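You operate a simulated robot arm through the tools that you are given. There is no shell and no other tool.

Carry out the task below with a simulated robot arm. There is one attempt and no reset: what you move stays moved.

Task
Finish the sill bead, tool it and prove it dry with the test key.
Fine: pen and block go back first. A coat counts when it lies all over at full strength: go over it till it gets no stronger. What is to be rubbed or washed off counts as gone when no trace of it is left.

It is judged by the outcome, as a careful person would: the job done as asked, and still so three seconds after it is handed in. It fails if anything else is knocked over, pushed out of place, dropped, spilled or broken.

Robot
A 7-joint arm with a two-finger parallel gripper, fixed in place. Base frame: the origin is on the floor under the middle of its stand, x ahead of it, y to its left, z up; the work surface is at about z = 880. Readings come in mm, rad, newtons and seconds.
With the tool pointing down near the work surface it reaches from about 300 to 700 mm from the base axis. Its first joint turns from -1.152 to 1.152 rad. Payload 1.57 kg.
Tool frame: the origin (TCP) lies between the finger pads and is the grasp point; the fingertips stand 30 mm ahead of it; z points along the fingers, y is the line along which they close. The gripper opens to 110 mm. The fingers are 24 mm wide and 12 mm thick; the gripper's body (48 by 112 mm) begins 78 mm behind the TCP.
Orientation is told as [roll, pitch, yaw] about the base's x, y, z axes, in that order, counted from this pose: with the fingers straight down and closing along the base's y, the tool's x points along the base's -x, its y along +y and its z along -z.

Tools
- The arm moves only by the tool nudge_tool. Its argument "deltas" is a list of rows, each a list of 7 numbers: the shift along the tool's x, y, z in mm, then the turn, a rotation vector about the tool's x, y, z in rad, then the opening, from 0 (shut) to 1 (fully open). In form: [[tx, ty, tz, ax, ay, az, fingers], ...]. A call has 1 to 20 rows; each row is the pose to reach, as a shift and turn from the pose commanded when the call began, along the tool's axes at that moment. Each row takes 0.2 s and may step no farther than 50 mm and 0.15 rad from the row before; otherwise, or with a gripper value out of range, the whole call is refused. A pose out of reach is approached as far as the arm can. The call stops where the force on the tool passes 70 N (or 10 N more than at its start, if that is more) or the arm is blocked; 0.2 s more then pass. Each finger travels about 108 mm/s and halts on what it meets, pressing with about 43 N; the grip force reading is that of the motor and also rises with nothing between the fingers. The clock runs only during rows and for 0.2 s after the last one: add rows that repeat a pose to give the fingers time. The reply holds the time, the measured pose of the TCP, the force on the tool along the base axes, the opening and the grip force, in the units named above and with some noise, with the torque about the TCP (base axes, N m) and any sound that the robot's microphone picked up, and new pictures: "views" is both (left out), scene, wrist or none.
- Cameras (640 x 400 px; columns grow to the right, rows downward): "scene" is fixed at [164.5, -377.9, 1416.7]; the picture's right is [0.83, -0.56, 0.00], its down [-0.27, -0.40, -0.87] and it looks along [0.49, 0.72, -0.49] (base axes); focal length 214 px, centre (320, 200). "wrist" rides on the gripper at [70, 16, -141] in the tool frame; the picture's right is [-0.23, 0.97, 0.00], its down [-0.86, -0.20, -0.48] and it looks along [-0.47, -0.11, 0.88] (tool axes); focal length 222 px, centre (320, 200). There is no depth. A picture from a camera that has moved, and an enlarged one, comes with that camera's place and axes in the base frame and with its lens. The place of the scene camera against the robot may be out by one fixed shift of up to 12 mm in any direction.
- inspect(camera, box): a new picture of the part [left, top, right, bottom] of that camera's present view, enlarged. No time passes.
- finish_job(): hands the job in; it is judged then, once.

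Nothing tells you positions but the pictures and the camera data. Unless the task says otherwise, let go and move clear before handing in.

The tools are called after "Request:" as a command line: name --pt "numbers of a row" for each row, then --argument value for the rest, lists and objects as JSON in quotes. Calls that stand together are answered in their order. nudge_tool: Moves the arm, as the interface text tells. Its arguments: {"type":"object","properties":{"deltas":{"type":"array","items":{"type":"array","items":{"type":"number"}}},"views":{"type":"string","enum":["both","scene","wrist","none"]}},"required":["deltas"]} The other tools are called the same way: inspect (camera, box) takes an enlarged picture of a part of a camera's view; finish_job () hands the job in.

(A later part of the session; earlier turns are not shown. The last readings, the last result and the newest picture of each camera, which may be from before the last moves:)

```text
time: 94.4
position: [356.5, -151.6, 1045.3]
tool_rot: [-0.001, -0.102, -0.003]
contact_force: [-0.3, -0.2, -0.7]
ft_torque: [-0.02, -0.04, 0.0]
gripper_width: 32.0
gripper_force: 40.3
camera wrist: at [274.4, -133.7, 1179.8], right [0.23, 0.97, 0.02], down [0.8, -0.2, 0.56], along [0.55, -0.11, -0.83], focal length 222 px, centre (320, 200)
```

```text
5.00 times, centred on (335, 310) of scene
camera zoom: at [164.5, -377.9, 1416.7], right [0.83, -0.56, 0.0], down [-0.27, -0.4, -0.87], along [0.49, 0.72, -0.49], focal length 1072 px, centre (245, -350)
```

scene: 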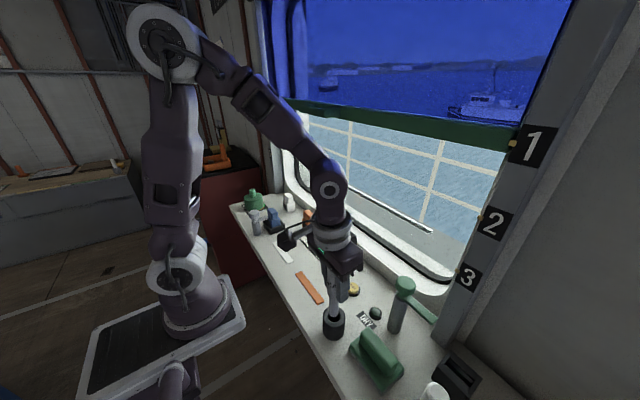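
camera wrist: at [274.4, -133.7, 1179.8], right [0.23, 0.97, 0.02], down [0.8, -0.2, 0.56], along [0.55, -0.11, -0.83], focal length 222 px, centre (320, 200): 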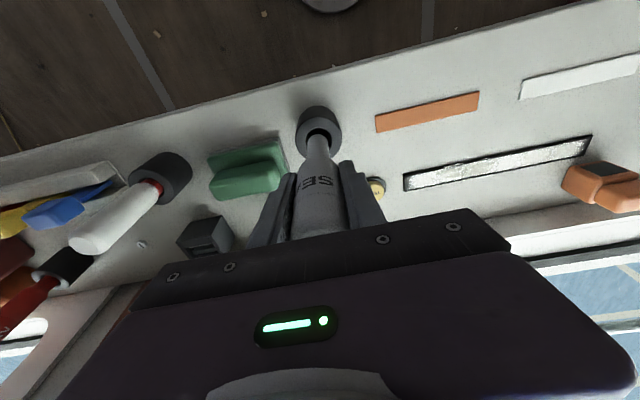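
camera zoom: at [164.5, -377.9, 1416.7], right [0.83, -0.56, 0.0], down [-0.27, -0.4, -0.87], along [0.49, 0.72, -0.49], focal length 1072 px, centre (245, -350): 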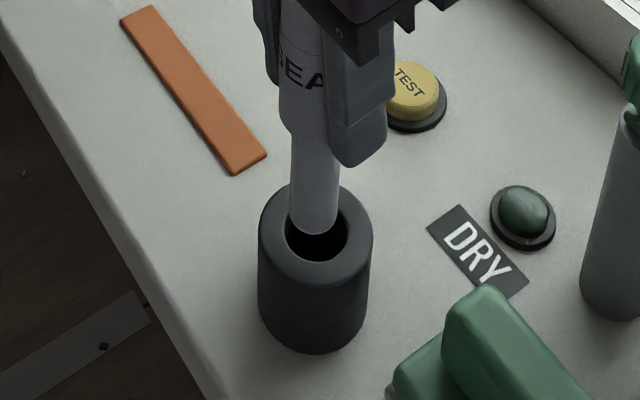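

The nib is centred over the hole within a couple of mm. I'll insert it gently.

Request:
nudge_tool --pt "1.5 0.3 6 0 0 0 0" --pt "2.2 0.3 14 0 0 0 0" --pt "3.0 0.3 22 0 0 0 0" --pt "3.8 0.3 30 0 0 0 0" --views "both"

Request:
inspect --camera "scene" --box '[300, 260, 370, 350]'

```text
time: 95.4
position: [356.9, -149.8, 1015.8]
tool_rot: [0.0, -0.103, -0.001]
contact_force: [-0.4, 0.1, -1.8]
ft_torque: [0.01, -0.1, 0.01]
gripper_width: 32.6
gripper_force: 40.9
camera wrist: at [273.6, -133.8, 1149.3], right [0.23, 0.97, 0.02], down [0.8, -0.2, 0.56], along [0.55, -0.11, -0.83], focal length 222 px, centre (320, 200)
```

scene: 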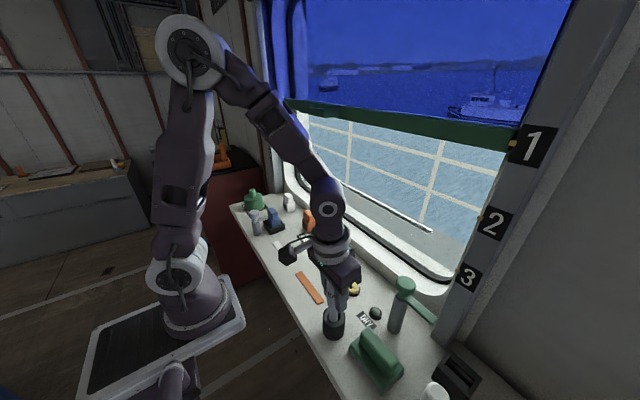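
wrist: 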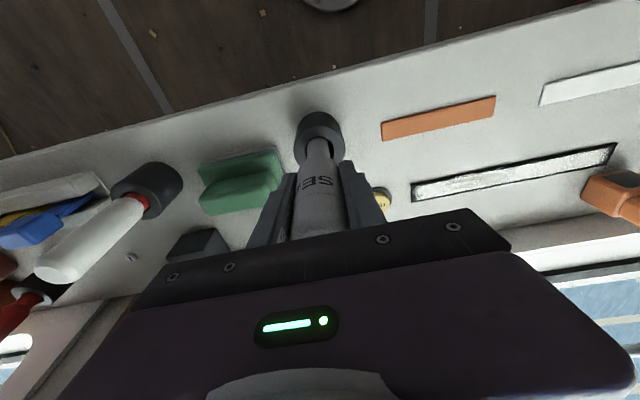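

```text
4.44 times, centred on (335, 305) of scene
camera zoom: at [164.5, -377.9, 1416.7], right [0.83, -0.56, 0.0], down [-0.27, -0.4, -0.87], along [0.49, 0.72, -0.49], focal length 953 px, centre (253, -267)
```

zoom: 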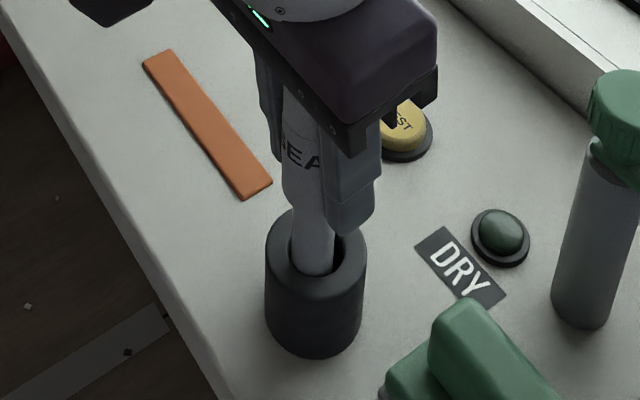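

The nib is inside the cup with no contact force. I'll go down further.

Request:
nudge_tool --pt "-0.4 0 8 0 0 0 0" --pt "0.3 0 16 0 0 0 0" --pt "1.0 0 23 0 0 0 0" --pt "1.3 0 27 0 0 0 0" --views "none"

```text
time: 96.4
position: [359.6, -150.2, 987.4]
tool_rot: [0.0, -0.103, -0.001]
contact_force: [0.1, 0.4, -1.4]
ft_torque: [-0.01, 0.04, 0.0]
gripper_width: 32.2
gripper_force: 39.8
```

Request:
nudge_tool --pt "0.1 0 1.5 0 0 0 0" --pt "0.2 0 3 0 0 0 0" --views "none"

```text
time: 97.0
position: [359.9, -151.4, 984.4]
tool_rot: [0.0, -0.104, -0.001]
contact_force: [-0.9, -0.4, -0.9]
ft_torque: [0.02, -0.01, -0.01]
gripper_width: 32.4
gripper_force: 41.0
```

Request:
nudge_tool --pt "0.1 0 1 0 0 0 0" --pt "0.2 0 2 0 0 0 0" --views "both"

Request:
inspect --camera "scene" --box '[300, 260, 370, 350]'

Request:
inspect --camera "wrist" --box '[260, 100, 380, 220]'

```text
time: 97.6
position: [359.8, -151.3, 983.6]
tool_rot: [0.001, -0.102, -0.001]
contact_force: [0.6, 0.0, -1.0]
ft_torque: [-0.01, -0.01, 0.01]
gripper_width: 32.5
gripper_force: 40.5
camera wrist: at [275.2, -134.0, 1117.4], right [0.23, 0.97, 0.02], down [0.8, -0.2, 0.56], along [0.55, -0.11, -0.83], focal length 222 px, centre (320, 200)
```

scene: 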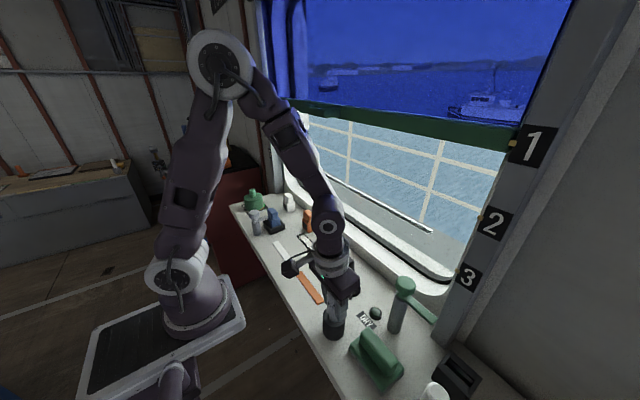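
wrist: 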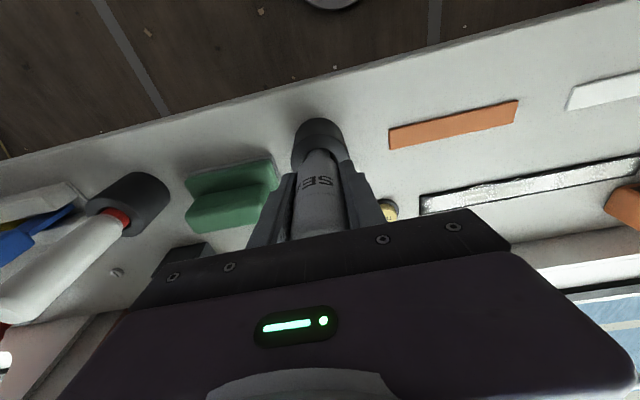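

```text
4.44 times, centred on (335, 305) of scene
camera zoom: at [164.5, -377.9, 1416.7], right [0.83, -0.56, 0.0], down [-0.27, -0.4, -0.87], along [0.49, 0.72, -0.49], focal length 953 px, centre (253, -267)
```

zoom: 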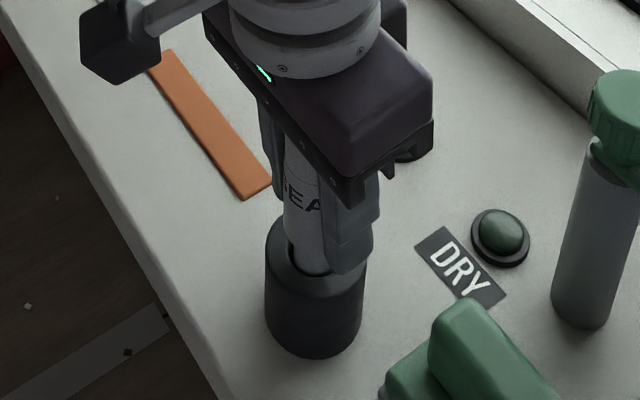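

```text
3.33 times, centred on (320, 160) of wrist
camera zoom: at [275.2, -134.0, 1117.4], right [0.23, 0.97, 0.02], down [0.8, -0.2, 0.56], along [0.55, -0.11, -0.83], focal length 740 px, centre (320, 333)
```

zoom: 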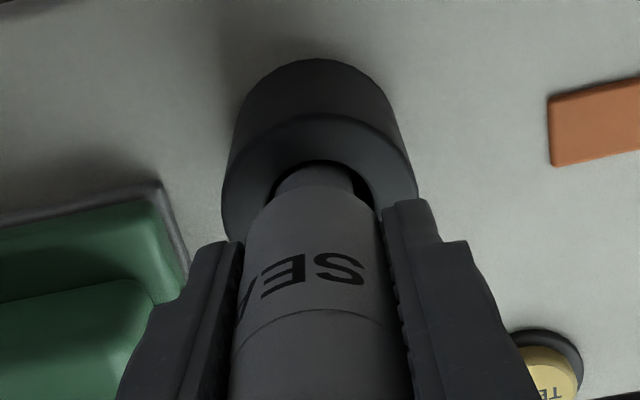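

Request:
nudge_tool --pt "0.1 0 1 0 0 0 0" --pt "0.2 0 2 0 0 0 0" --views "none"

```text
time: 98.2
position: [359.9, -151.1, 981.5]
tool_rot: [-0.002, -0.104, -0.001]
contact_force: [-0.3, 0.3, -1.3]
ft_torque: [-0.01, 0.02, -0.01]
gripper_width: 32.1
gripper_force: 40.5
```

Request:
nudge_tool --pt "0.1 0 1 0 0 0 0" --pt "0.2 0 2 0 0 0 0" --views "none"

```text
time: 98.8
position: [359.0, -151.0, 980.8]
tool_rot: [-0.003, -0.107, -0.001]
contact_force: [0.6, 1.6, 28.9]
ft_torque: [0.1, 0.08, 0.02]
gripper_width: 32.5
gripper_force: 40.6
```

The pen is seated on the cup floor. I'll relax slightly and open the fingers.

Request:
nudge_tool --pt "-0.1 0 -0.7 0 0 0 0" --pt "-0.1 0 -0.7 0 0 0 0.35" --pt "-0.1 0 -0.7 0 0 0 0.45" --pt "-0.1 0 -0.7 0 0 0 0.65" --pt "-0.1 0 -0.7 0 0 0 0.65" --views "both"

Request:
inspect --camera "scene" --box '[300, 260, 370, 350]'

Request:
inspect --camera "wrist" --box '[240, 100, 400, 220]'

```text
time: 100.0
position: [358.9, -150.3, 980.0]
tool_rot: [-0.001, -0.104, -0.001]
contact_force: [-0.2, 0.6, -0.5]
ft_torque: [0.0, -0.02, 0.03]
gripper_width: 71.2
gripper_force: 0.0
camera wrist: at [274.8, -133.7, 1113.9], right [0.23, 0.97, 0.02], down [0.8, -0.2, 0.56], along [0.55, -0.11, -0.83], focal length 222 px, centre (320, 200)
```

scene: 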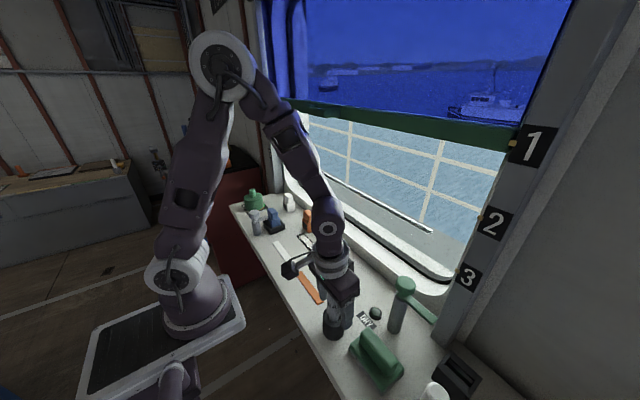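
wrist: 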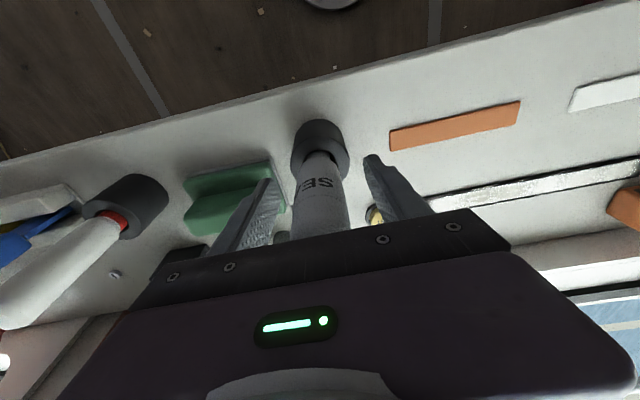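

```text
4.44 times, centred on (335, 305) of scene
camera zoom: at [164.5, -377.9, 1416.7], right [0.83, -0.56, 0.0], down [-0.27, -0.4, -0.87], along [0.49, 0.72, -0.49], focal length 953 px, centre (253, -267)
```

zoom: 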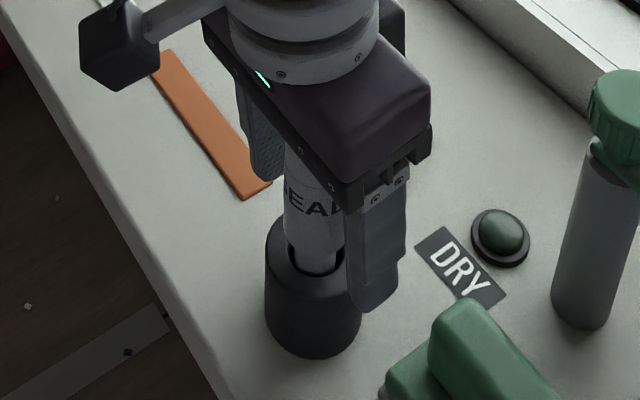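

```text
3.33 times, centred on (320, 160) of wrist
camera zoom: at [274.8, -133.7, 1113.9], right [0.23, 0.97, 0.02], down [0.8, -0.2, 0.56], along [0.55, -0.11, -0.83], focal length 740 px, centre (320, 333)
```

zoom: 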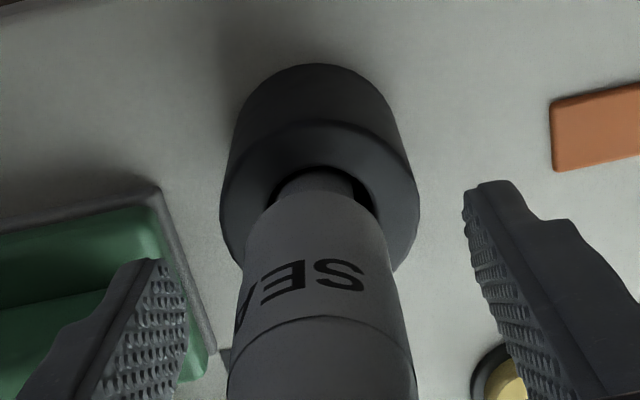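

The pen stands freely in its cup. I'll withdraw straight up and return the tool to vertical.

Request:
nudge_tool --pt "-3 0 -30 0 0 0 0.65" --pt "-7 0 -70 0 0 0 0.65" --pt "-11 0 -110 0 0 0 0.65" --pt "-14 0 -140 0 0.05 0 0.65" --pt "-17 0 -170 0 0.104 0 0.65" --pt "-17 0 -170 0 0.104 0 0.65" --views "both"

Request:
inspect --camera "scene" --box '[290, 260, 390, 350]'

Request:
inspect --camera "wrist" --box '[220, 80, 420, 220]'

```text
time: 101.4
position: [359.3, -150.8, 1152.5]
tool_rot: [-0.002, 0.002, -0.002]
contact_force: [1.2, 0.1, -0.2]
ft_torque: [0.0, -0.02, -0.03]
gripper_width: 71.5
gripper_force: 0.1
camera wrist: at [289.8, -134.5, 1293.4], right [0.23, 0.97, 0.0], down [0.86, -0.2, 0.48], along [0.46, -0.11, -0.88], focal length 222 px, centre (320, 200)
```

scene: 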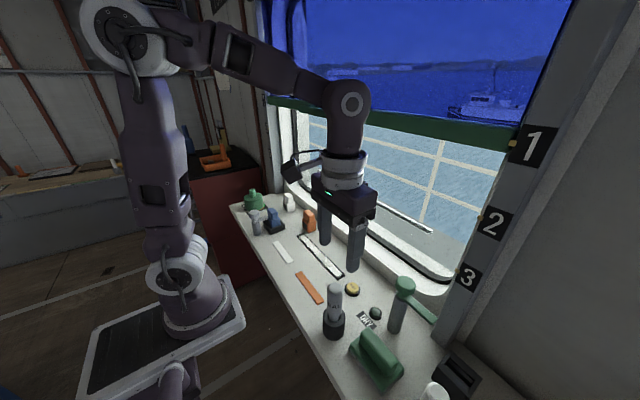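
wrist: 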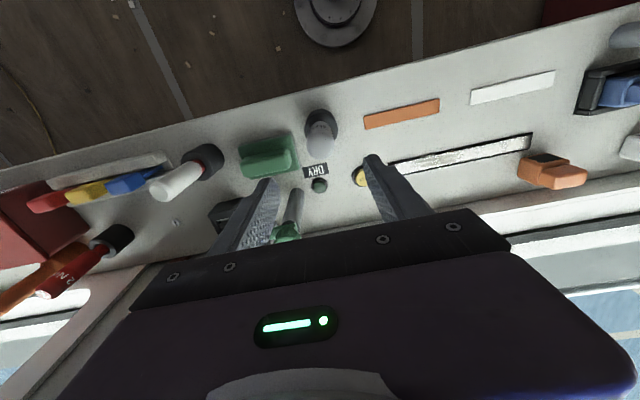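

```text
4.44 times, centred on (340, 305) of scene
camera zoom: at [164.5, -377.9, 1416.7], right [0.83, -0.56, 0.0], down [-0.27, -0.4, -0.87], along [0.49, 0.72, -0.49], focal length 953 px, centre (231, -267)
```

zoom: 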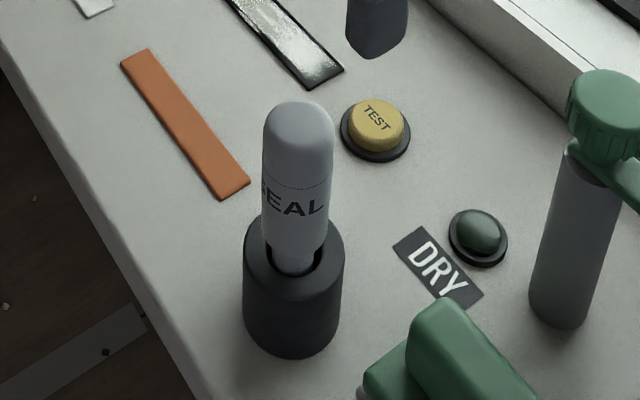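

```text
2.86 times, centred on (320, 150) of wrist
camera zoom: at [289.8, -134.5, 1293.4], right [0.23, 0.97, 0.0], down [0.86, -0.2, 0.48], along [0.46, -0.11, -0.88], focal length 635 px, centre (320, 343)
```

zoom: 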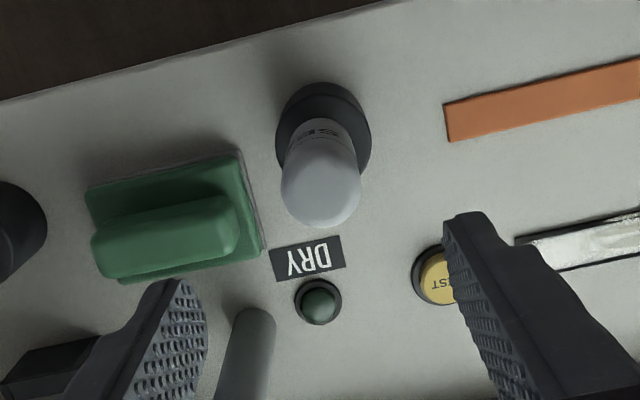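

The pen is back in its cup. I'll check the strip from here.

Request:
inspect --camera "wrist" --box '[380, 120, 560, 200]'

Request:
inspect --camera "scene" --box '[290, 225, 350, 285]'

```text
3.56 times, centred on (470, 160) of wrist
camera zoom: at [289.8, -134.5, 1293.4], right [0.23, 0.97, 0.0], down [0.86, -0.2, 0.48], along [0.46, -0.11, -0.88], focal length 790 px, centre (-213, 342)
```

zoom: 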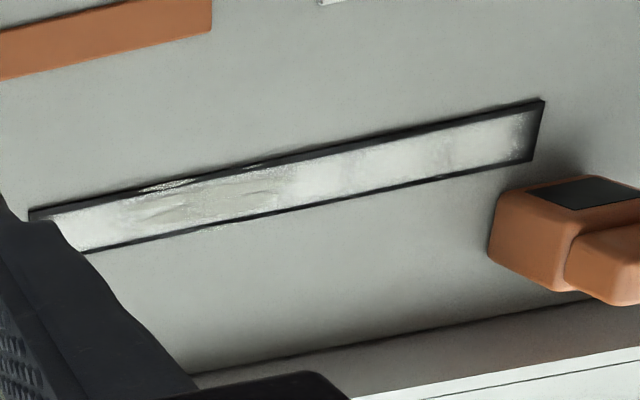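

```text
6.67 times, centred on (320, 255) of scene
camera zoom: at [164.5, -377.9, 1416.7], right [0.83, -0.56, 0.0], down [-0.27, -0.4, -0.87], along [0.49, 0.72, -0.49], focal length 1430 px, centre (320, -167)
```

zoom: 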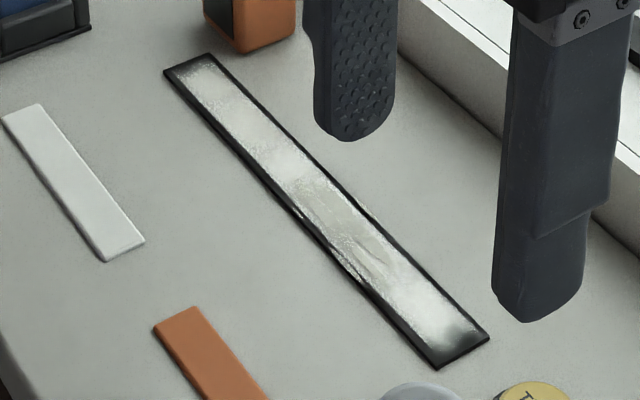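

I'll take a closer look at the coat without the pen in the way before tooling.

Request:
nudge_tool --pt "0 45 0 0 0 0 1" --pt "0 90 0 0 0 0 1" --pt "0 135 0 0 0 0 1" --pt "0 180 0 0 0 0 1" --pt "0 220 10 0 0 0 1" --pt "0 240 40 0 0 0 1" --pt "0 240 80 0 0 0 1" --pt "0 240 110 0 0 0 1" --views "wrist"

Request:
inspect --camera "wrist" --box '[200, 150, 330, 230]'

Request:
inspect --camera "wrist" --box '[310, 130, 440, 210]'

```text
time: 103.2
position: [361.5, 86.2, 1041.4]
tool_rot: [-0.001, 0.002, 0.0]
contact_force: [0.7, 0.4, -0.3]
ft_torque: [0.04, -0.04, 0.01]
gripper_width: 109.9
gripper_force: 0.1
camera wrist: at [291.1, 104.4, 1183.2], right [0.23, 0.97, 0.0], down [0.86, -0.2, 0.48], along [0.47, -0.11, -0.88], focal length 222 px, centre (320, 200)
```

wrist: 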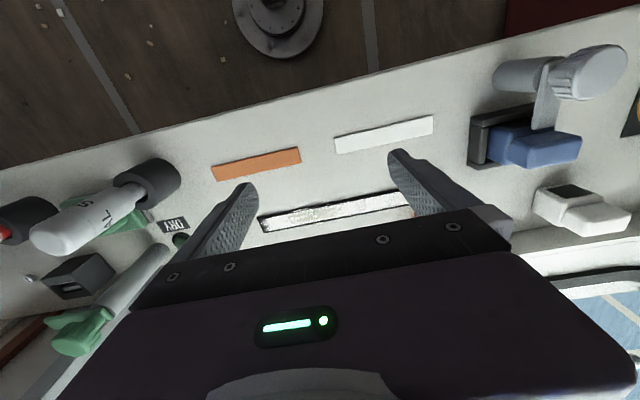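

```text
4.92 times, centred on (265, 190) of wrist
camera zoom: at [291.1, 104.4, 1183.2], right [0.23, 0.97, 0.0], down [0.86, -0.2, 0.48], along [0.47, -0.11, -0.88], focal length 1094 px, centre (591, 249)
```

zoom: 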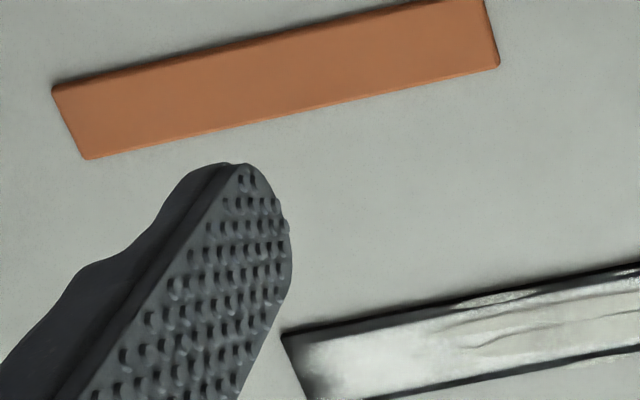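

```text
4.92 times, centred on (375, 170) of wrist
camera zoom: at [291.1, 104.4, 1183.2], right [0.23, 0.97, 0.0], down [0.86, -0.2, 0.48], along [0.47, -0.11, -0.88], focal length 1094 px, centre (49, 348)
```

zoom: 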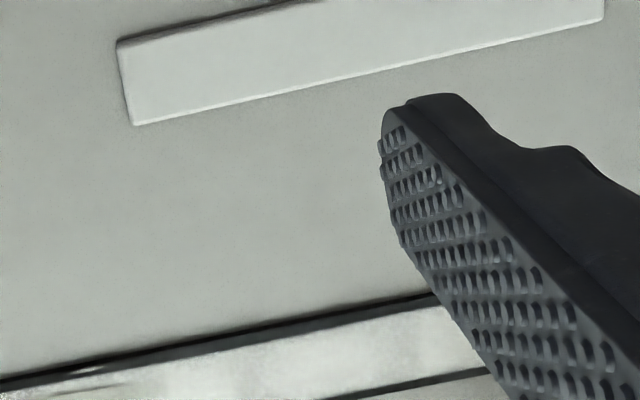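

Request:
nudge_tool --pt "-40 0 0 0 0 0 1" --pt "-70 0 0 0 0 0 1" --pt "-70 0 0 0 0 0 1" --views "wrist"

Request:
inspect --camera "wrist" --box '[220, 120, 340, 200]'

Request:
inspect --camera "wrist" --box '[320, 110, 450, 190]'

```text
time: 104.0
position: [431.8, 88.2, 1043.1]
tool_rot: [0.0, 0.002, -0.003]
contact_force: [0.1, -0.1, -0.3]
ft_torque: [0.04, 0.01, -0.03]
gripper_width: 109.9
gripper_force: 0.0
camera wrist: at [361.9, 105.2, 1184.7], right [0.23, 0.97, 0.0], down [0.86, -0.2, 0.48], along [0.47, -0.11, -0.88], focal length 222 px, centre (320, 200)
```

wrist: 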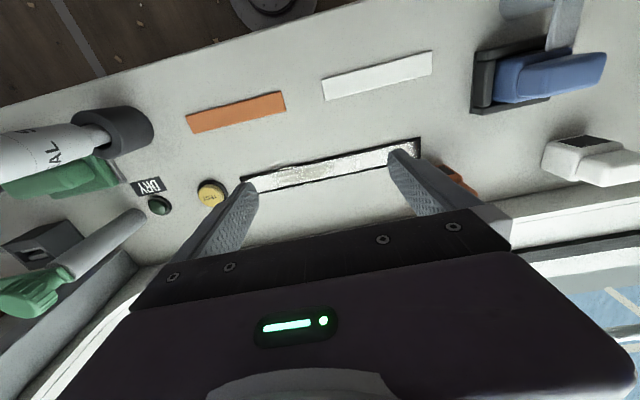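

```text
5.00 times, centred on (280, 160) of wrist
camera zoom: at [361.9, 105.2, 1184.7], right [0.23, 0.97, 0.0], down [0.86, -0.2, 0.48], along [0.47, -0.11, -0.88], focal length 1111 px, centre (520, 400)
```

zoom: 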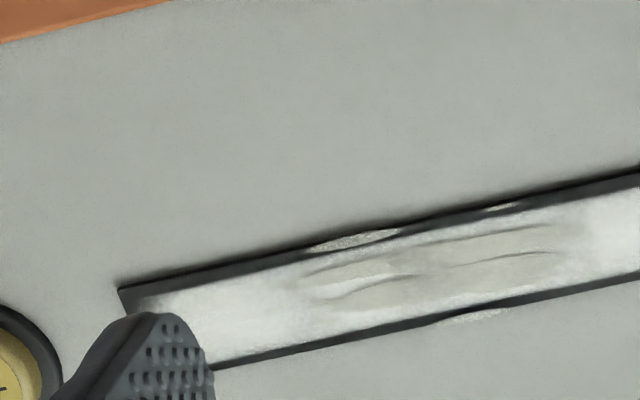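

```text
4.92 times, centred on (385, 150) of wrist
camera zoom: at [361.9, 105.2, 1184.7], right [0.23, 0.97, 0.0], down [0.86, -0.2, 0.48], along [0.47, -0.11, -0.88], focal length 1094 px, centre (0, 446)
```

zoom: 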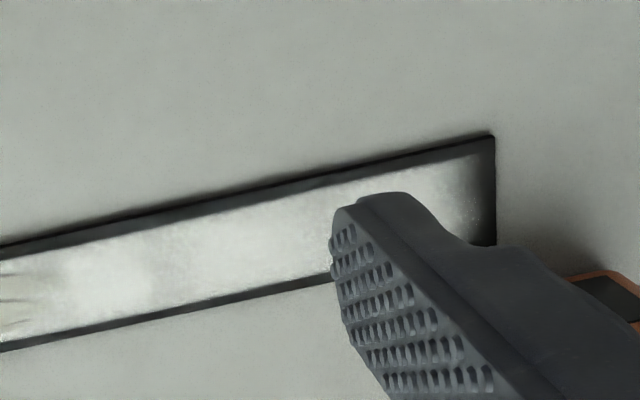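

Request:
nudge_tool --pt "0 -45 0 0 0 0 1" --pt "0 -80 0 0 0 0 1" --pt "0 -80 0 0 0 0 1" --views "wrist"

Request:
inspect --camera "wrist" --box '[370, 80, 520, 170]'

Request:
inspect --camera "wrist" --box '[280, 120, 400, 200]'

```text
time: 104.8
position: [431.1, 7.0, 1044.0]
tool_rot: [0.001, 0.002, -0.001]
contact_force: [0.7, -0.3, 0.0]
ft_torque: [-0.01, 0.01, -0.01]
gripper_width: 110.0
gripper_force: 0.2
camera wrist: at [360.8, 25.3, 1185.9], right [0.23, 0.97, 0.0], down [0.86, -0.2, 0.48], along [0.47, -0.11, -0.88], focal length 222 px, centre (320, 200)
```

wrist: 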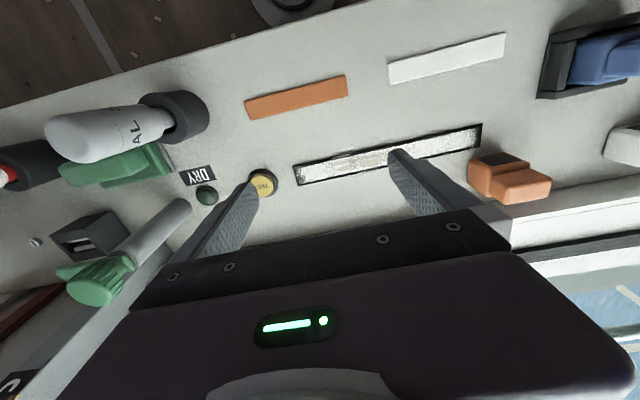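

```text
4.27 times, centred on (445, 125) of wrist
camera zoom: at [360.8, 25.3, 1185.9], right [0.23, 0.97, 0.0], down [0.86, -0.2, 0.48], along [0.47, -0.11, -0.88], focal length 948 px, centre (-213, 520)
```

zoom: 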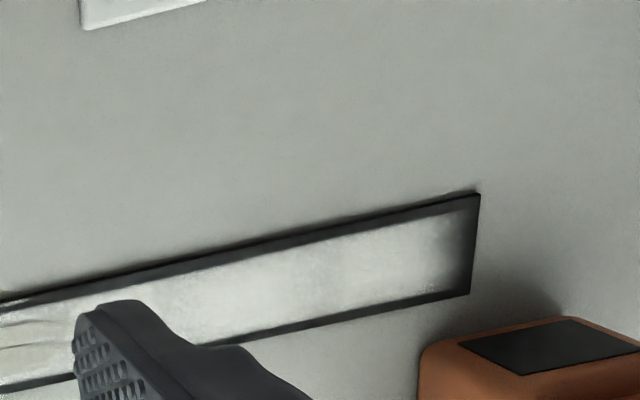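

```text
5.00 times, centred on (340, 160) of wrist
camera zoom: at [360.8, 25.3, 1185.9], right [0.23, 0.97, 0.0], down [0.86, -0.2, 0.48], along [0.47, -0.11, -0.88], focal length 1111 px, centre (220, 400)
```

zoom: 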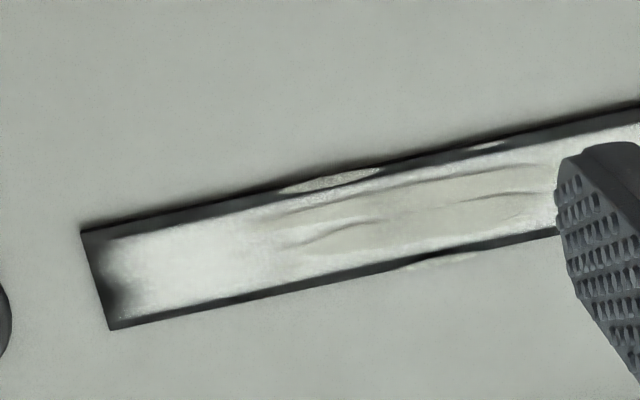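

The far half still looks a shade greyer than the near end, so I'd rather make sure. I'll take the pen again, gripping it lower and firmer, and go over the far half once more.

Request:
nudge_tool --pt "0 0 -45 0 0 0 0.8" --pt "0 0 -90 0 0 0 0.65" --pt "20 -40 -90 0 0 0 0.65" --pt "40 -80 -90 0 0 0 0.65" --pt "60 -120 -90 0 0 0 0.65" --pt "71 -157.5 -90 0 0 0 0.65" --pt "71 -157.5 -90 0 0 0 0.65" --views "wrist"

Request:
inspect --camera "wrist" --box '[260, 90, 380, 210]'

```text
time: 106.4
position: [356.3, -148.8, 1131.5]
tool_rot: [0.0, 0.001, -0.002]
contact_force: [0.1, 0.3, -0.9]
ft_torque: [0.01, -0.01, 0.05]
gripper_width: 71.6
gripper_force: 0.0
camera wrist: at [286.7, -132.2, 1273.4], right [0.23, 0.97, 0.0], down [0.86, -0.2, 0.48], along [0.47, -0.11, -0.88], focal length 222 px, centre (320, 200)
```

wrist: 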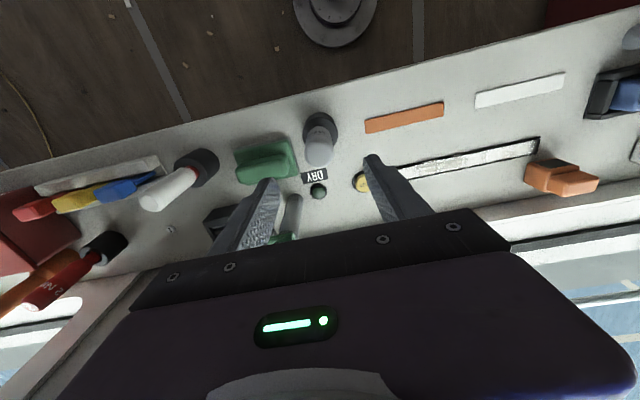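

```text
3.33 times, centred on (320, 150) of wrist
camera zoom: at [286.7, -132.2, 1273.4], right [0.23, 0.97, 0.0], down [0.86, -0.2, 0.48], along [0.47, -0.11, -0.88], focal length 740 px, centre (320, 367)
```

zoom: 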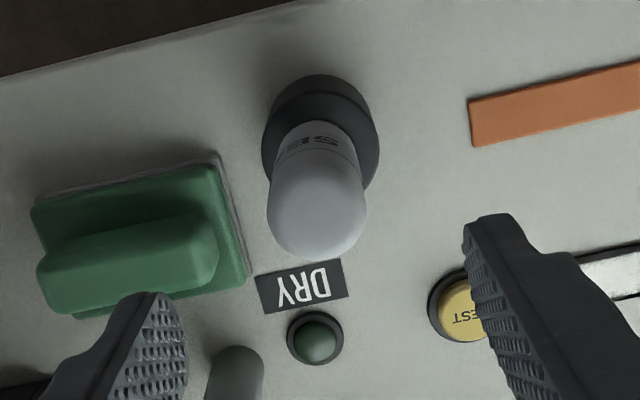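

Request:
nudge_tool --pt "-3 -2 20 0 0 0 0.65" --pt "-3 -2 60 0 0 0 0.65" --pt "-3 -2 100 0 0 0 0.65" --pt "-3 -2 130 0 0 0 0.65" --pt "-3 -2 148 0 0 0 0.65" --pt "-3 -2 148 0 0 0 0.65" --views "wrist"

Request:
inspect --camera "wrist" --box '[240, 100, 400, 220]'

```text
time: 107.8
position: [360.4, -151.4, 982.3]
tool_rot: [0.0, 0.001, 0.001]
contact_force: [0.3, 0.7, -0.4]
ft_torque: [-0.02, 0.0, 0.01]
gripper_width: 71.5
gripper_force: 0.1
camera wrist: at [290.6, -134.1, 1123.8], right [0.23, 0.97, 0.0], down [0.86, -0.2, 0.48], along [0.47, -0.11, -0.88], focal length 222 px, centre (320, 200)
```

wrist: 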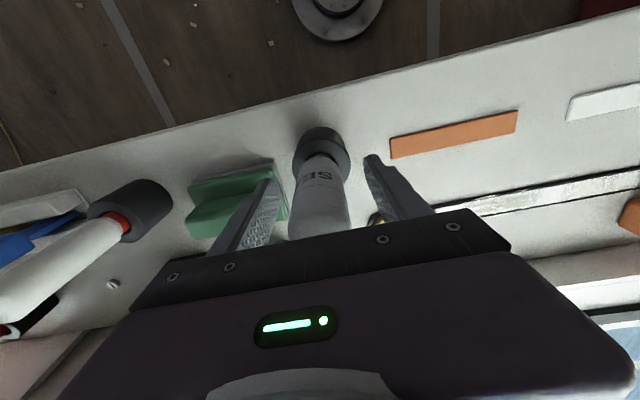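

```text
3.33 times, centred on (320, 160) of wrist
camera zoom: at [290.6, -134.1, 1123.8], right [0.23, 0.97, 0.0], down [0.86, -0.2, 0.48], along [0.47, -0.11, -0.88], focal length 740 px, centre (320, 333)
```

zoom: 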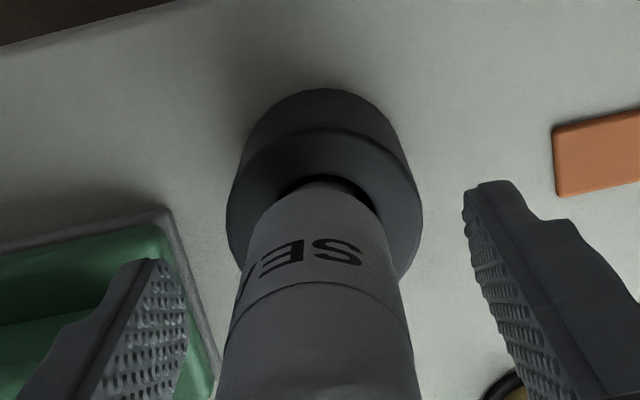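

Request:
nudge_tool --pt "0 0 0 0 0 0 0.4" --pt "0 0 0 0 0 0 0.2" --pt "0 0 0 0 0 0 0" --pt "0 0 0 0 0 0 0" --pt "0 0 0 0 0 0 0" --pt "0 0 -15 0 0 0 0" --pt "0 0 -50 0 0 0 0" --pt "0 0 -90 0 0 0 0" --pt "0 0 -118 0 0 0 0" --pt "0 0 -118 0 0 0 0" --views "both"

Request:
inspect --camera "wrist" --box '[260, 90, 380, 210]'

Request:
inspect --camera "scene" --box '[300, 240, 380, 350]'

```text
time: 110.0
position: [361.1, -151.7, 1101.2]
tool_rot: [0.0, -0.001, -0.001]
contact_force: [0.2, -0.1, -1.5]
ft_torque: [0.05, 0.0, -0.01]
gripper_width: 32.5
gripper_force: 40.1
camera wrist: at [290.9, -135.1, 1243.1], right [0.23, 0.97, 0.0], down [0.86, -0.2, 0.48], along [0.47, -0.11, -0.88], focal length 222 px, centre (320, 200)
```

scene: 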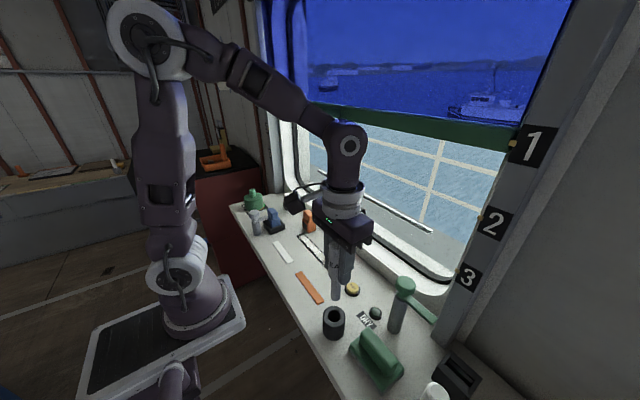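
wrist: 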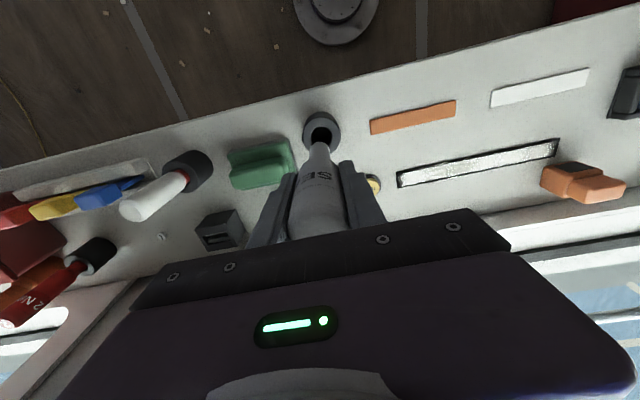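

```text
3.33 times, centred on (320, 150) of wrist
camera zoom: at [290.9, -135.1, 1243.1], right [0.23, 0.97, 0.0], down [0.86, -0.2, 0.48], along [0.47, -0.11, -0.88], focal length 740 px, centre (320, 367)
```

zoom: 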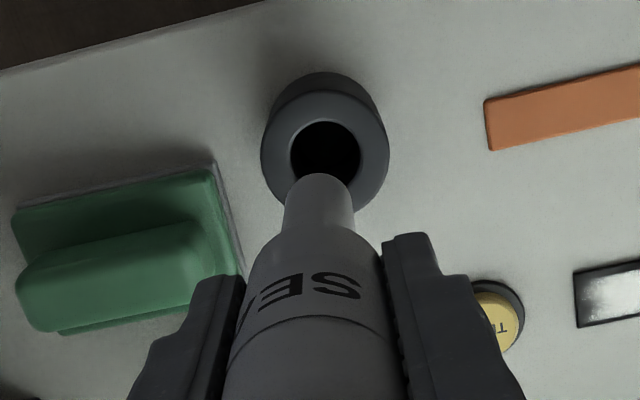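

```text
3.64 times, centred on (340, 295) of scene
camera zoom: at [164.5, -377.9, 1416.7], right [0.83, -0.56, 0.0], down [-0.27, -0.4, -0.87], along [0.49, 0.72, -0.49], focal length 780 px, centre (247, -146)
```

zoom: 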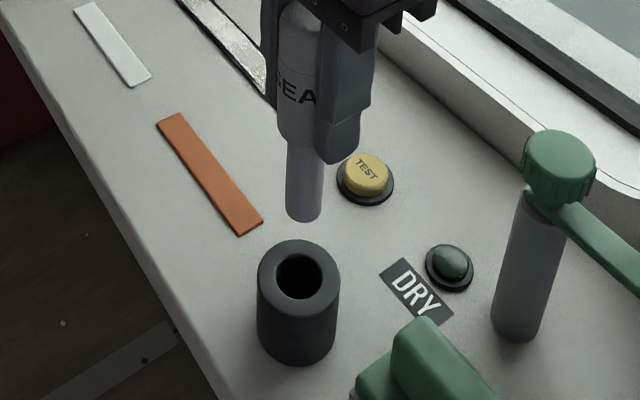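

Request:
nudge_tool --pt "-17 37 0 0 0 0 0" --pt "-34 74 0 0 0 0 0" --pt "-51 111 0 0 0 0 0" --pt "-68 148 0 0 0 0 0" --pt "-85 185 0 0 0 0 0" --pt "-102 222 0 0 0 0 0" --pt "-118 261 0 0 0 0 0" --pt "-118 261 45 0 0 0 0" --pt "-118 261 85 0 0 0 0" --pt "-118 261 110 0 0 0 0" --pt "-118 261 117 0 0 0 0" --views "none"

```text
time: 112.6
position: [449.8, 72.5, 975.6]
tool_rot: [-0.033, 0.058, -0.086]
contact_force: [0.8, 4.8, 24.6]
ft_torque: [0.57, -0.16, -0.03]
gripper_width: 32.4
gripper_force: 41.2
stopped in row 11: the arm was blocked; the commanded pose is now the measured one
```

Unexpected: the arm stopped as blocked, and the pose is off. I'll look before moving further.

Request:
inspect --camera "scene" --box '[0, 0, 640, 400]'

Request:
inspect --camera "wrist" --box '[0, 0, 640, 400]'

Request:
inspect --camera "scene" --box '[270, 180, 370, 290]'

```text
1.00 times, centred on (320, 200) of scene (not enlarged: the box is as wide or as high as the picture)
camera zoom: at [158.2, -380.6, 1416.6], right [0.83, -0.56, 0.0], down [-0.27, -0.4, -0.88], along [0.49, 0.72, -0.48], focal length 214 px, centre (320, 200)
```

zoom: 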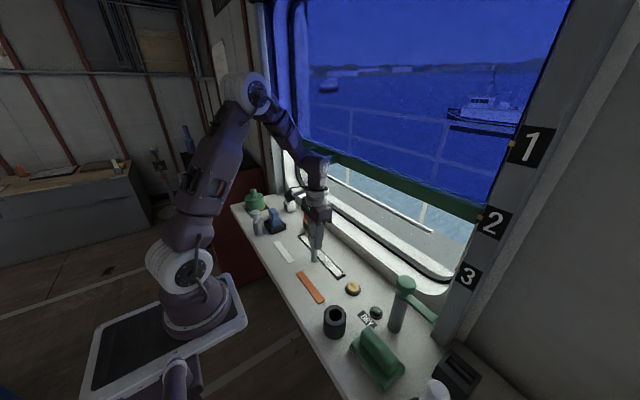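

```text
1.00 times, centred on (320, 200) of wrist (not enlarged: the box is as wide or as high as the picture)
camera zoom: at [389.6, 99.7, 1121.6], right [0.31, 0.95, -0.05], down [0.86, -0.26, 0.43], along [0.4, -0.17, -0.9], focal length 222 px, centre (320, 200)
```

zoom: 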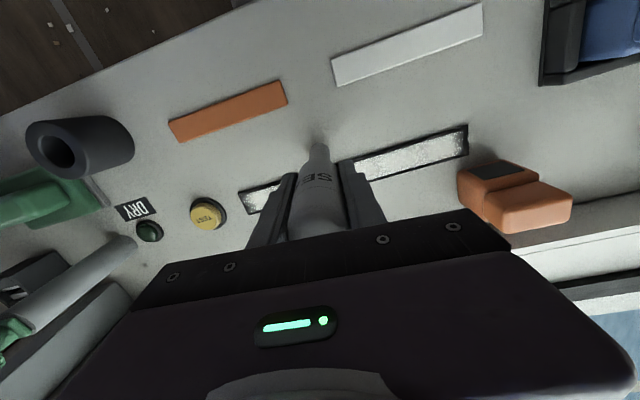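

```text
3.64 times, centred on (320, 235) of scene
camera zoom: at [158.2, -380.6, 1416.6], right [0.83, -0.56, 0.0], down [-0.27, -0.4, -0.88], along [0.49, 0.72, -0.48], focal length 780 px, centre (320, 73)
```

zoom: 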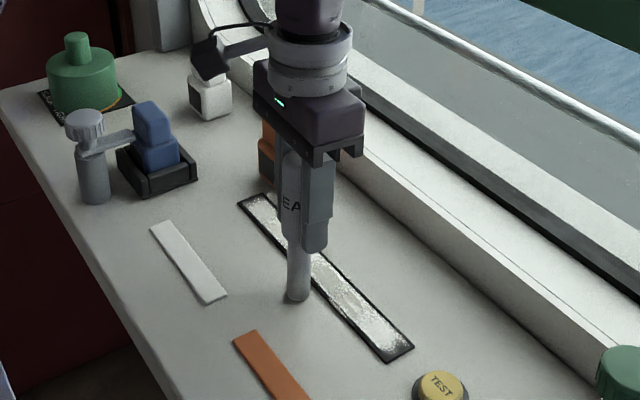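

The window's green sash has dropped from mark 1 to mark 2, and the jolt knocked the arm aside; the nib is now on the table just beside the strip. I'll lift off first and look again.

Request:
nudge_tool --pt "0 0 -4 0 0 0 0" --pt "0 0 -15 0 0 0 0" --pt "0 0 -30 0 0 0 0" --views "both"

```text
time: 113.4
position: [447.3, 72.4, 1004.3]
tool_rot: [-0.036, 0.068, -0.083]
contact_force: [0.3, 0.3, -0.9]
ft_torque: [-0.01, 0.0, -0.01]
gripper_width: 32.6
gripper_force: 40.0
camera wrist: at [388.8, 99.8, 1150.2], right [0.3, 0.95, -0.05], down [0.87, -0.26, 0.43], along [0.39, -0.17, -0.9], focal length 222 px, centre (320, 200)
```

scene: 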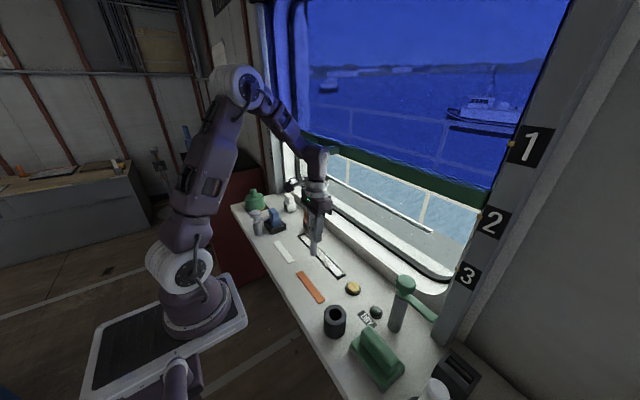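
wrist: 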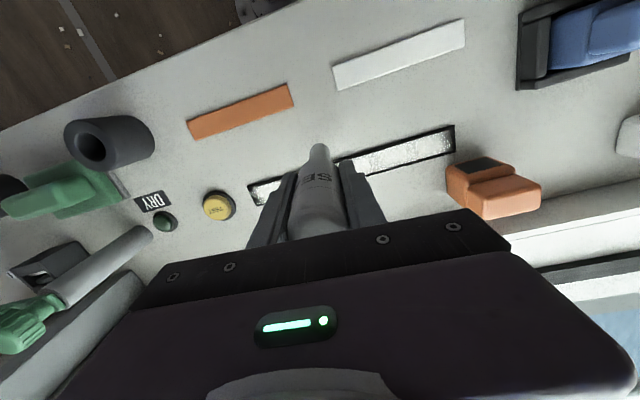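

Request:
inspect --camera "scene" --box '[260, 110, 420, 230]'

Request:
inspect --camera "scene" --box '[400, 100, 560, 300]'

Request:
inspect --camera "scene" --box '[220, 180, 320, 290]'

Request:
inspect --camera "scene" --box '[300, 270, 460, 400]'

```text
3.33 times, centred on (340, 170) of scene
camera zoom: at [156.7, -381.6, 1416.5], right [0.83, -0.56, 0.0], down [-0.27, -0.4, -0.88], along [0.49, 0.72, -0.48], focal length 715 px, centre (253, 300)
```

zoom: 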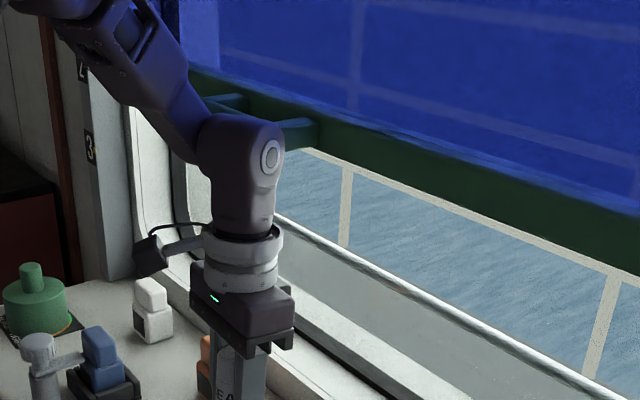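

```text
2.00 times, centred on (480, 200) of scene
camera zoom: at [156.7, -381.6, 1416.5], right [0.83, -0.56, 0.0], down [-0.27, -0.4, -0.88], along [0.49, 0.72, -0.48], focal length 429 px, centre (0, 200)
```

zoom: 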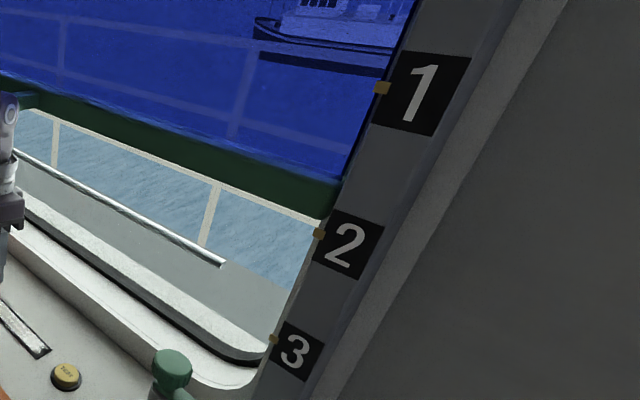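

```text
3.64 times, centred on (270, 235) of scene
camera zoom: at [156.7, -381.6, 1416.5], right [0.83, -0.56, 0.0], down [-0.27, -0.4, -0.88], along [0.49, 0.72, -0.48], focal length 780 px, centre (502, 73)
```

zoom: 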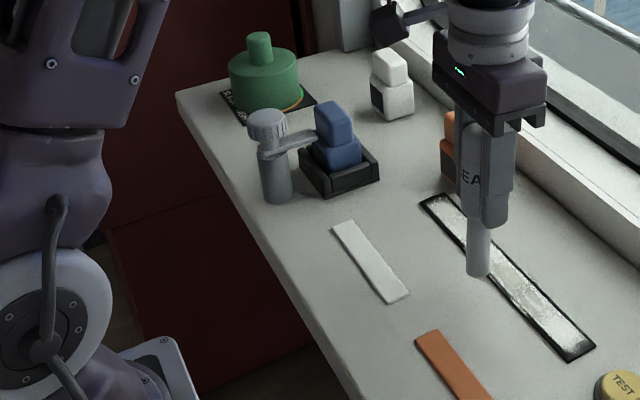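

```text
3.08 times, centred on (380, 335) of scene
camera zoom: at [156.7, -381.6, 1416.5], right [0.83, -0.56, 0.0], down [-0.27, -0.4, -0.88], along [0.49, 0.72, -0.48], focal length 660 px, centre (135, -215)
```

zoom: 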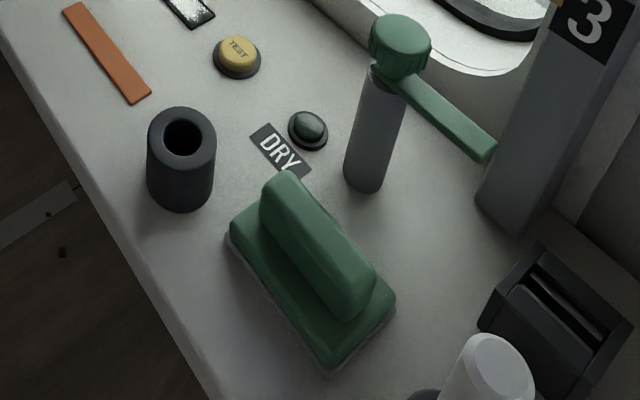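

The green sash bar has inward brackets, and it seems my wrist hooked one while descending and drew the sash down; it rose with the arm when I lifted. I'll raise the arm back up along the same path step by step and watch the sash.

Request:
nudge_tool --pt "0 0 -10 0 0 0 0" --pt "0 0 -20 0 0 0 0" --pt "0 0 -30 0 0 0 0" --views "scene"

Request:
inspect --camera "scene" --box '[260, 90, 420, 230]'

Request:
inspect --camera "scene" --box '[400, 100, 560, 300]'

```text
time: 114.2
position: [449.7, 72.5, 1036.0]
tool_rot: [-0.033, 0.064, -0.083]
contact_force: [-0.1, -0.6, -0.9]
ft_torque: [-0.04, 0.01, 0.02]
gripper_width: 32.5
gripper_force: 40.6
```

scene: 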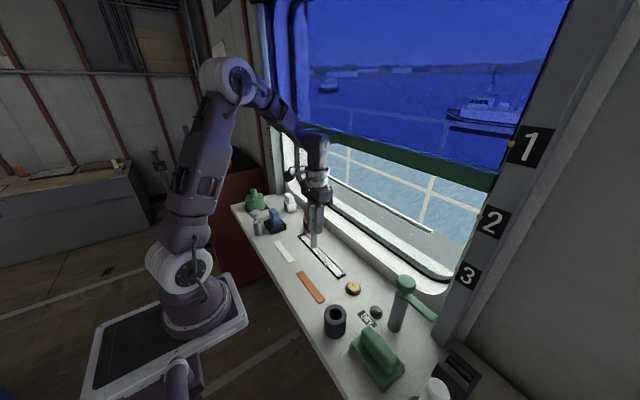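

```text
2.86 times, centred on (340, 160) of scene
camera zoom: at [155.4, -382.0, 1416.5], right [0.83, -0.56, 0.0], down [-0.27, -0.4, -0.88], along [0.49, 0.72, -0.48], focal length 613 px, centre (263, 314)
```

zoom: 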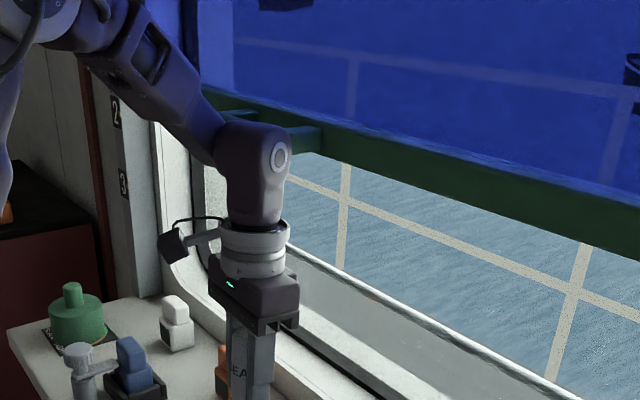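

```text
2.00 times, centred on (480, 200) of scene
camera zoom: at [155.4, -382.0, 1416.5], right [0.83, -0.56, 0.0], down [-0.27, -0.4, -0.88], along [0.49, 0.72, -0.48], focal length 429 px, centre (0, 200)
```

zoom: 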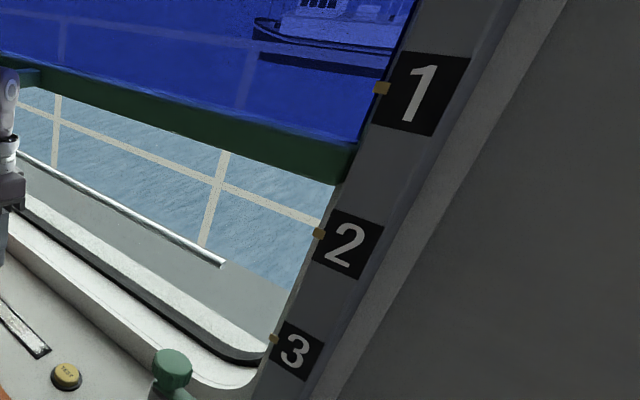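

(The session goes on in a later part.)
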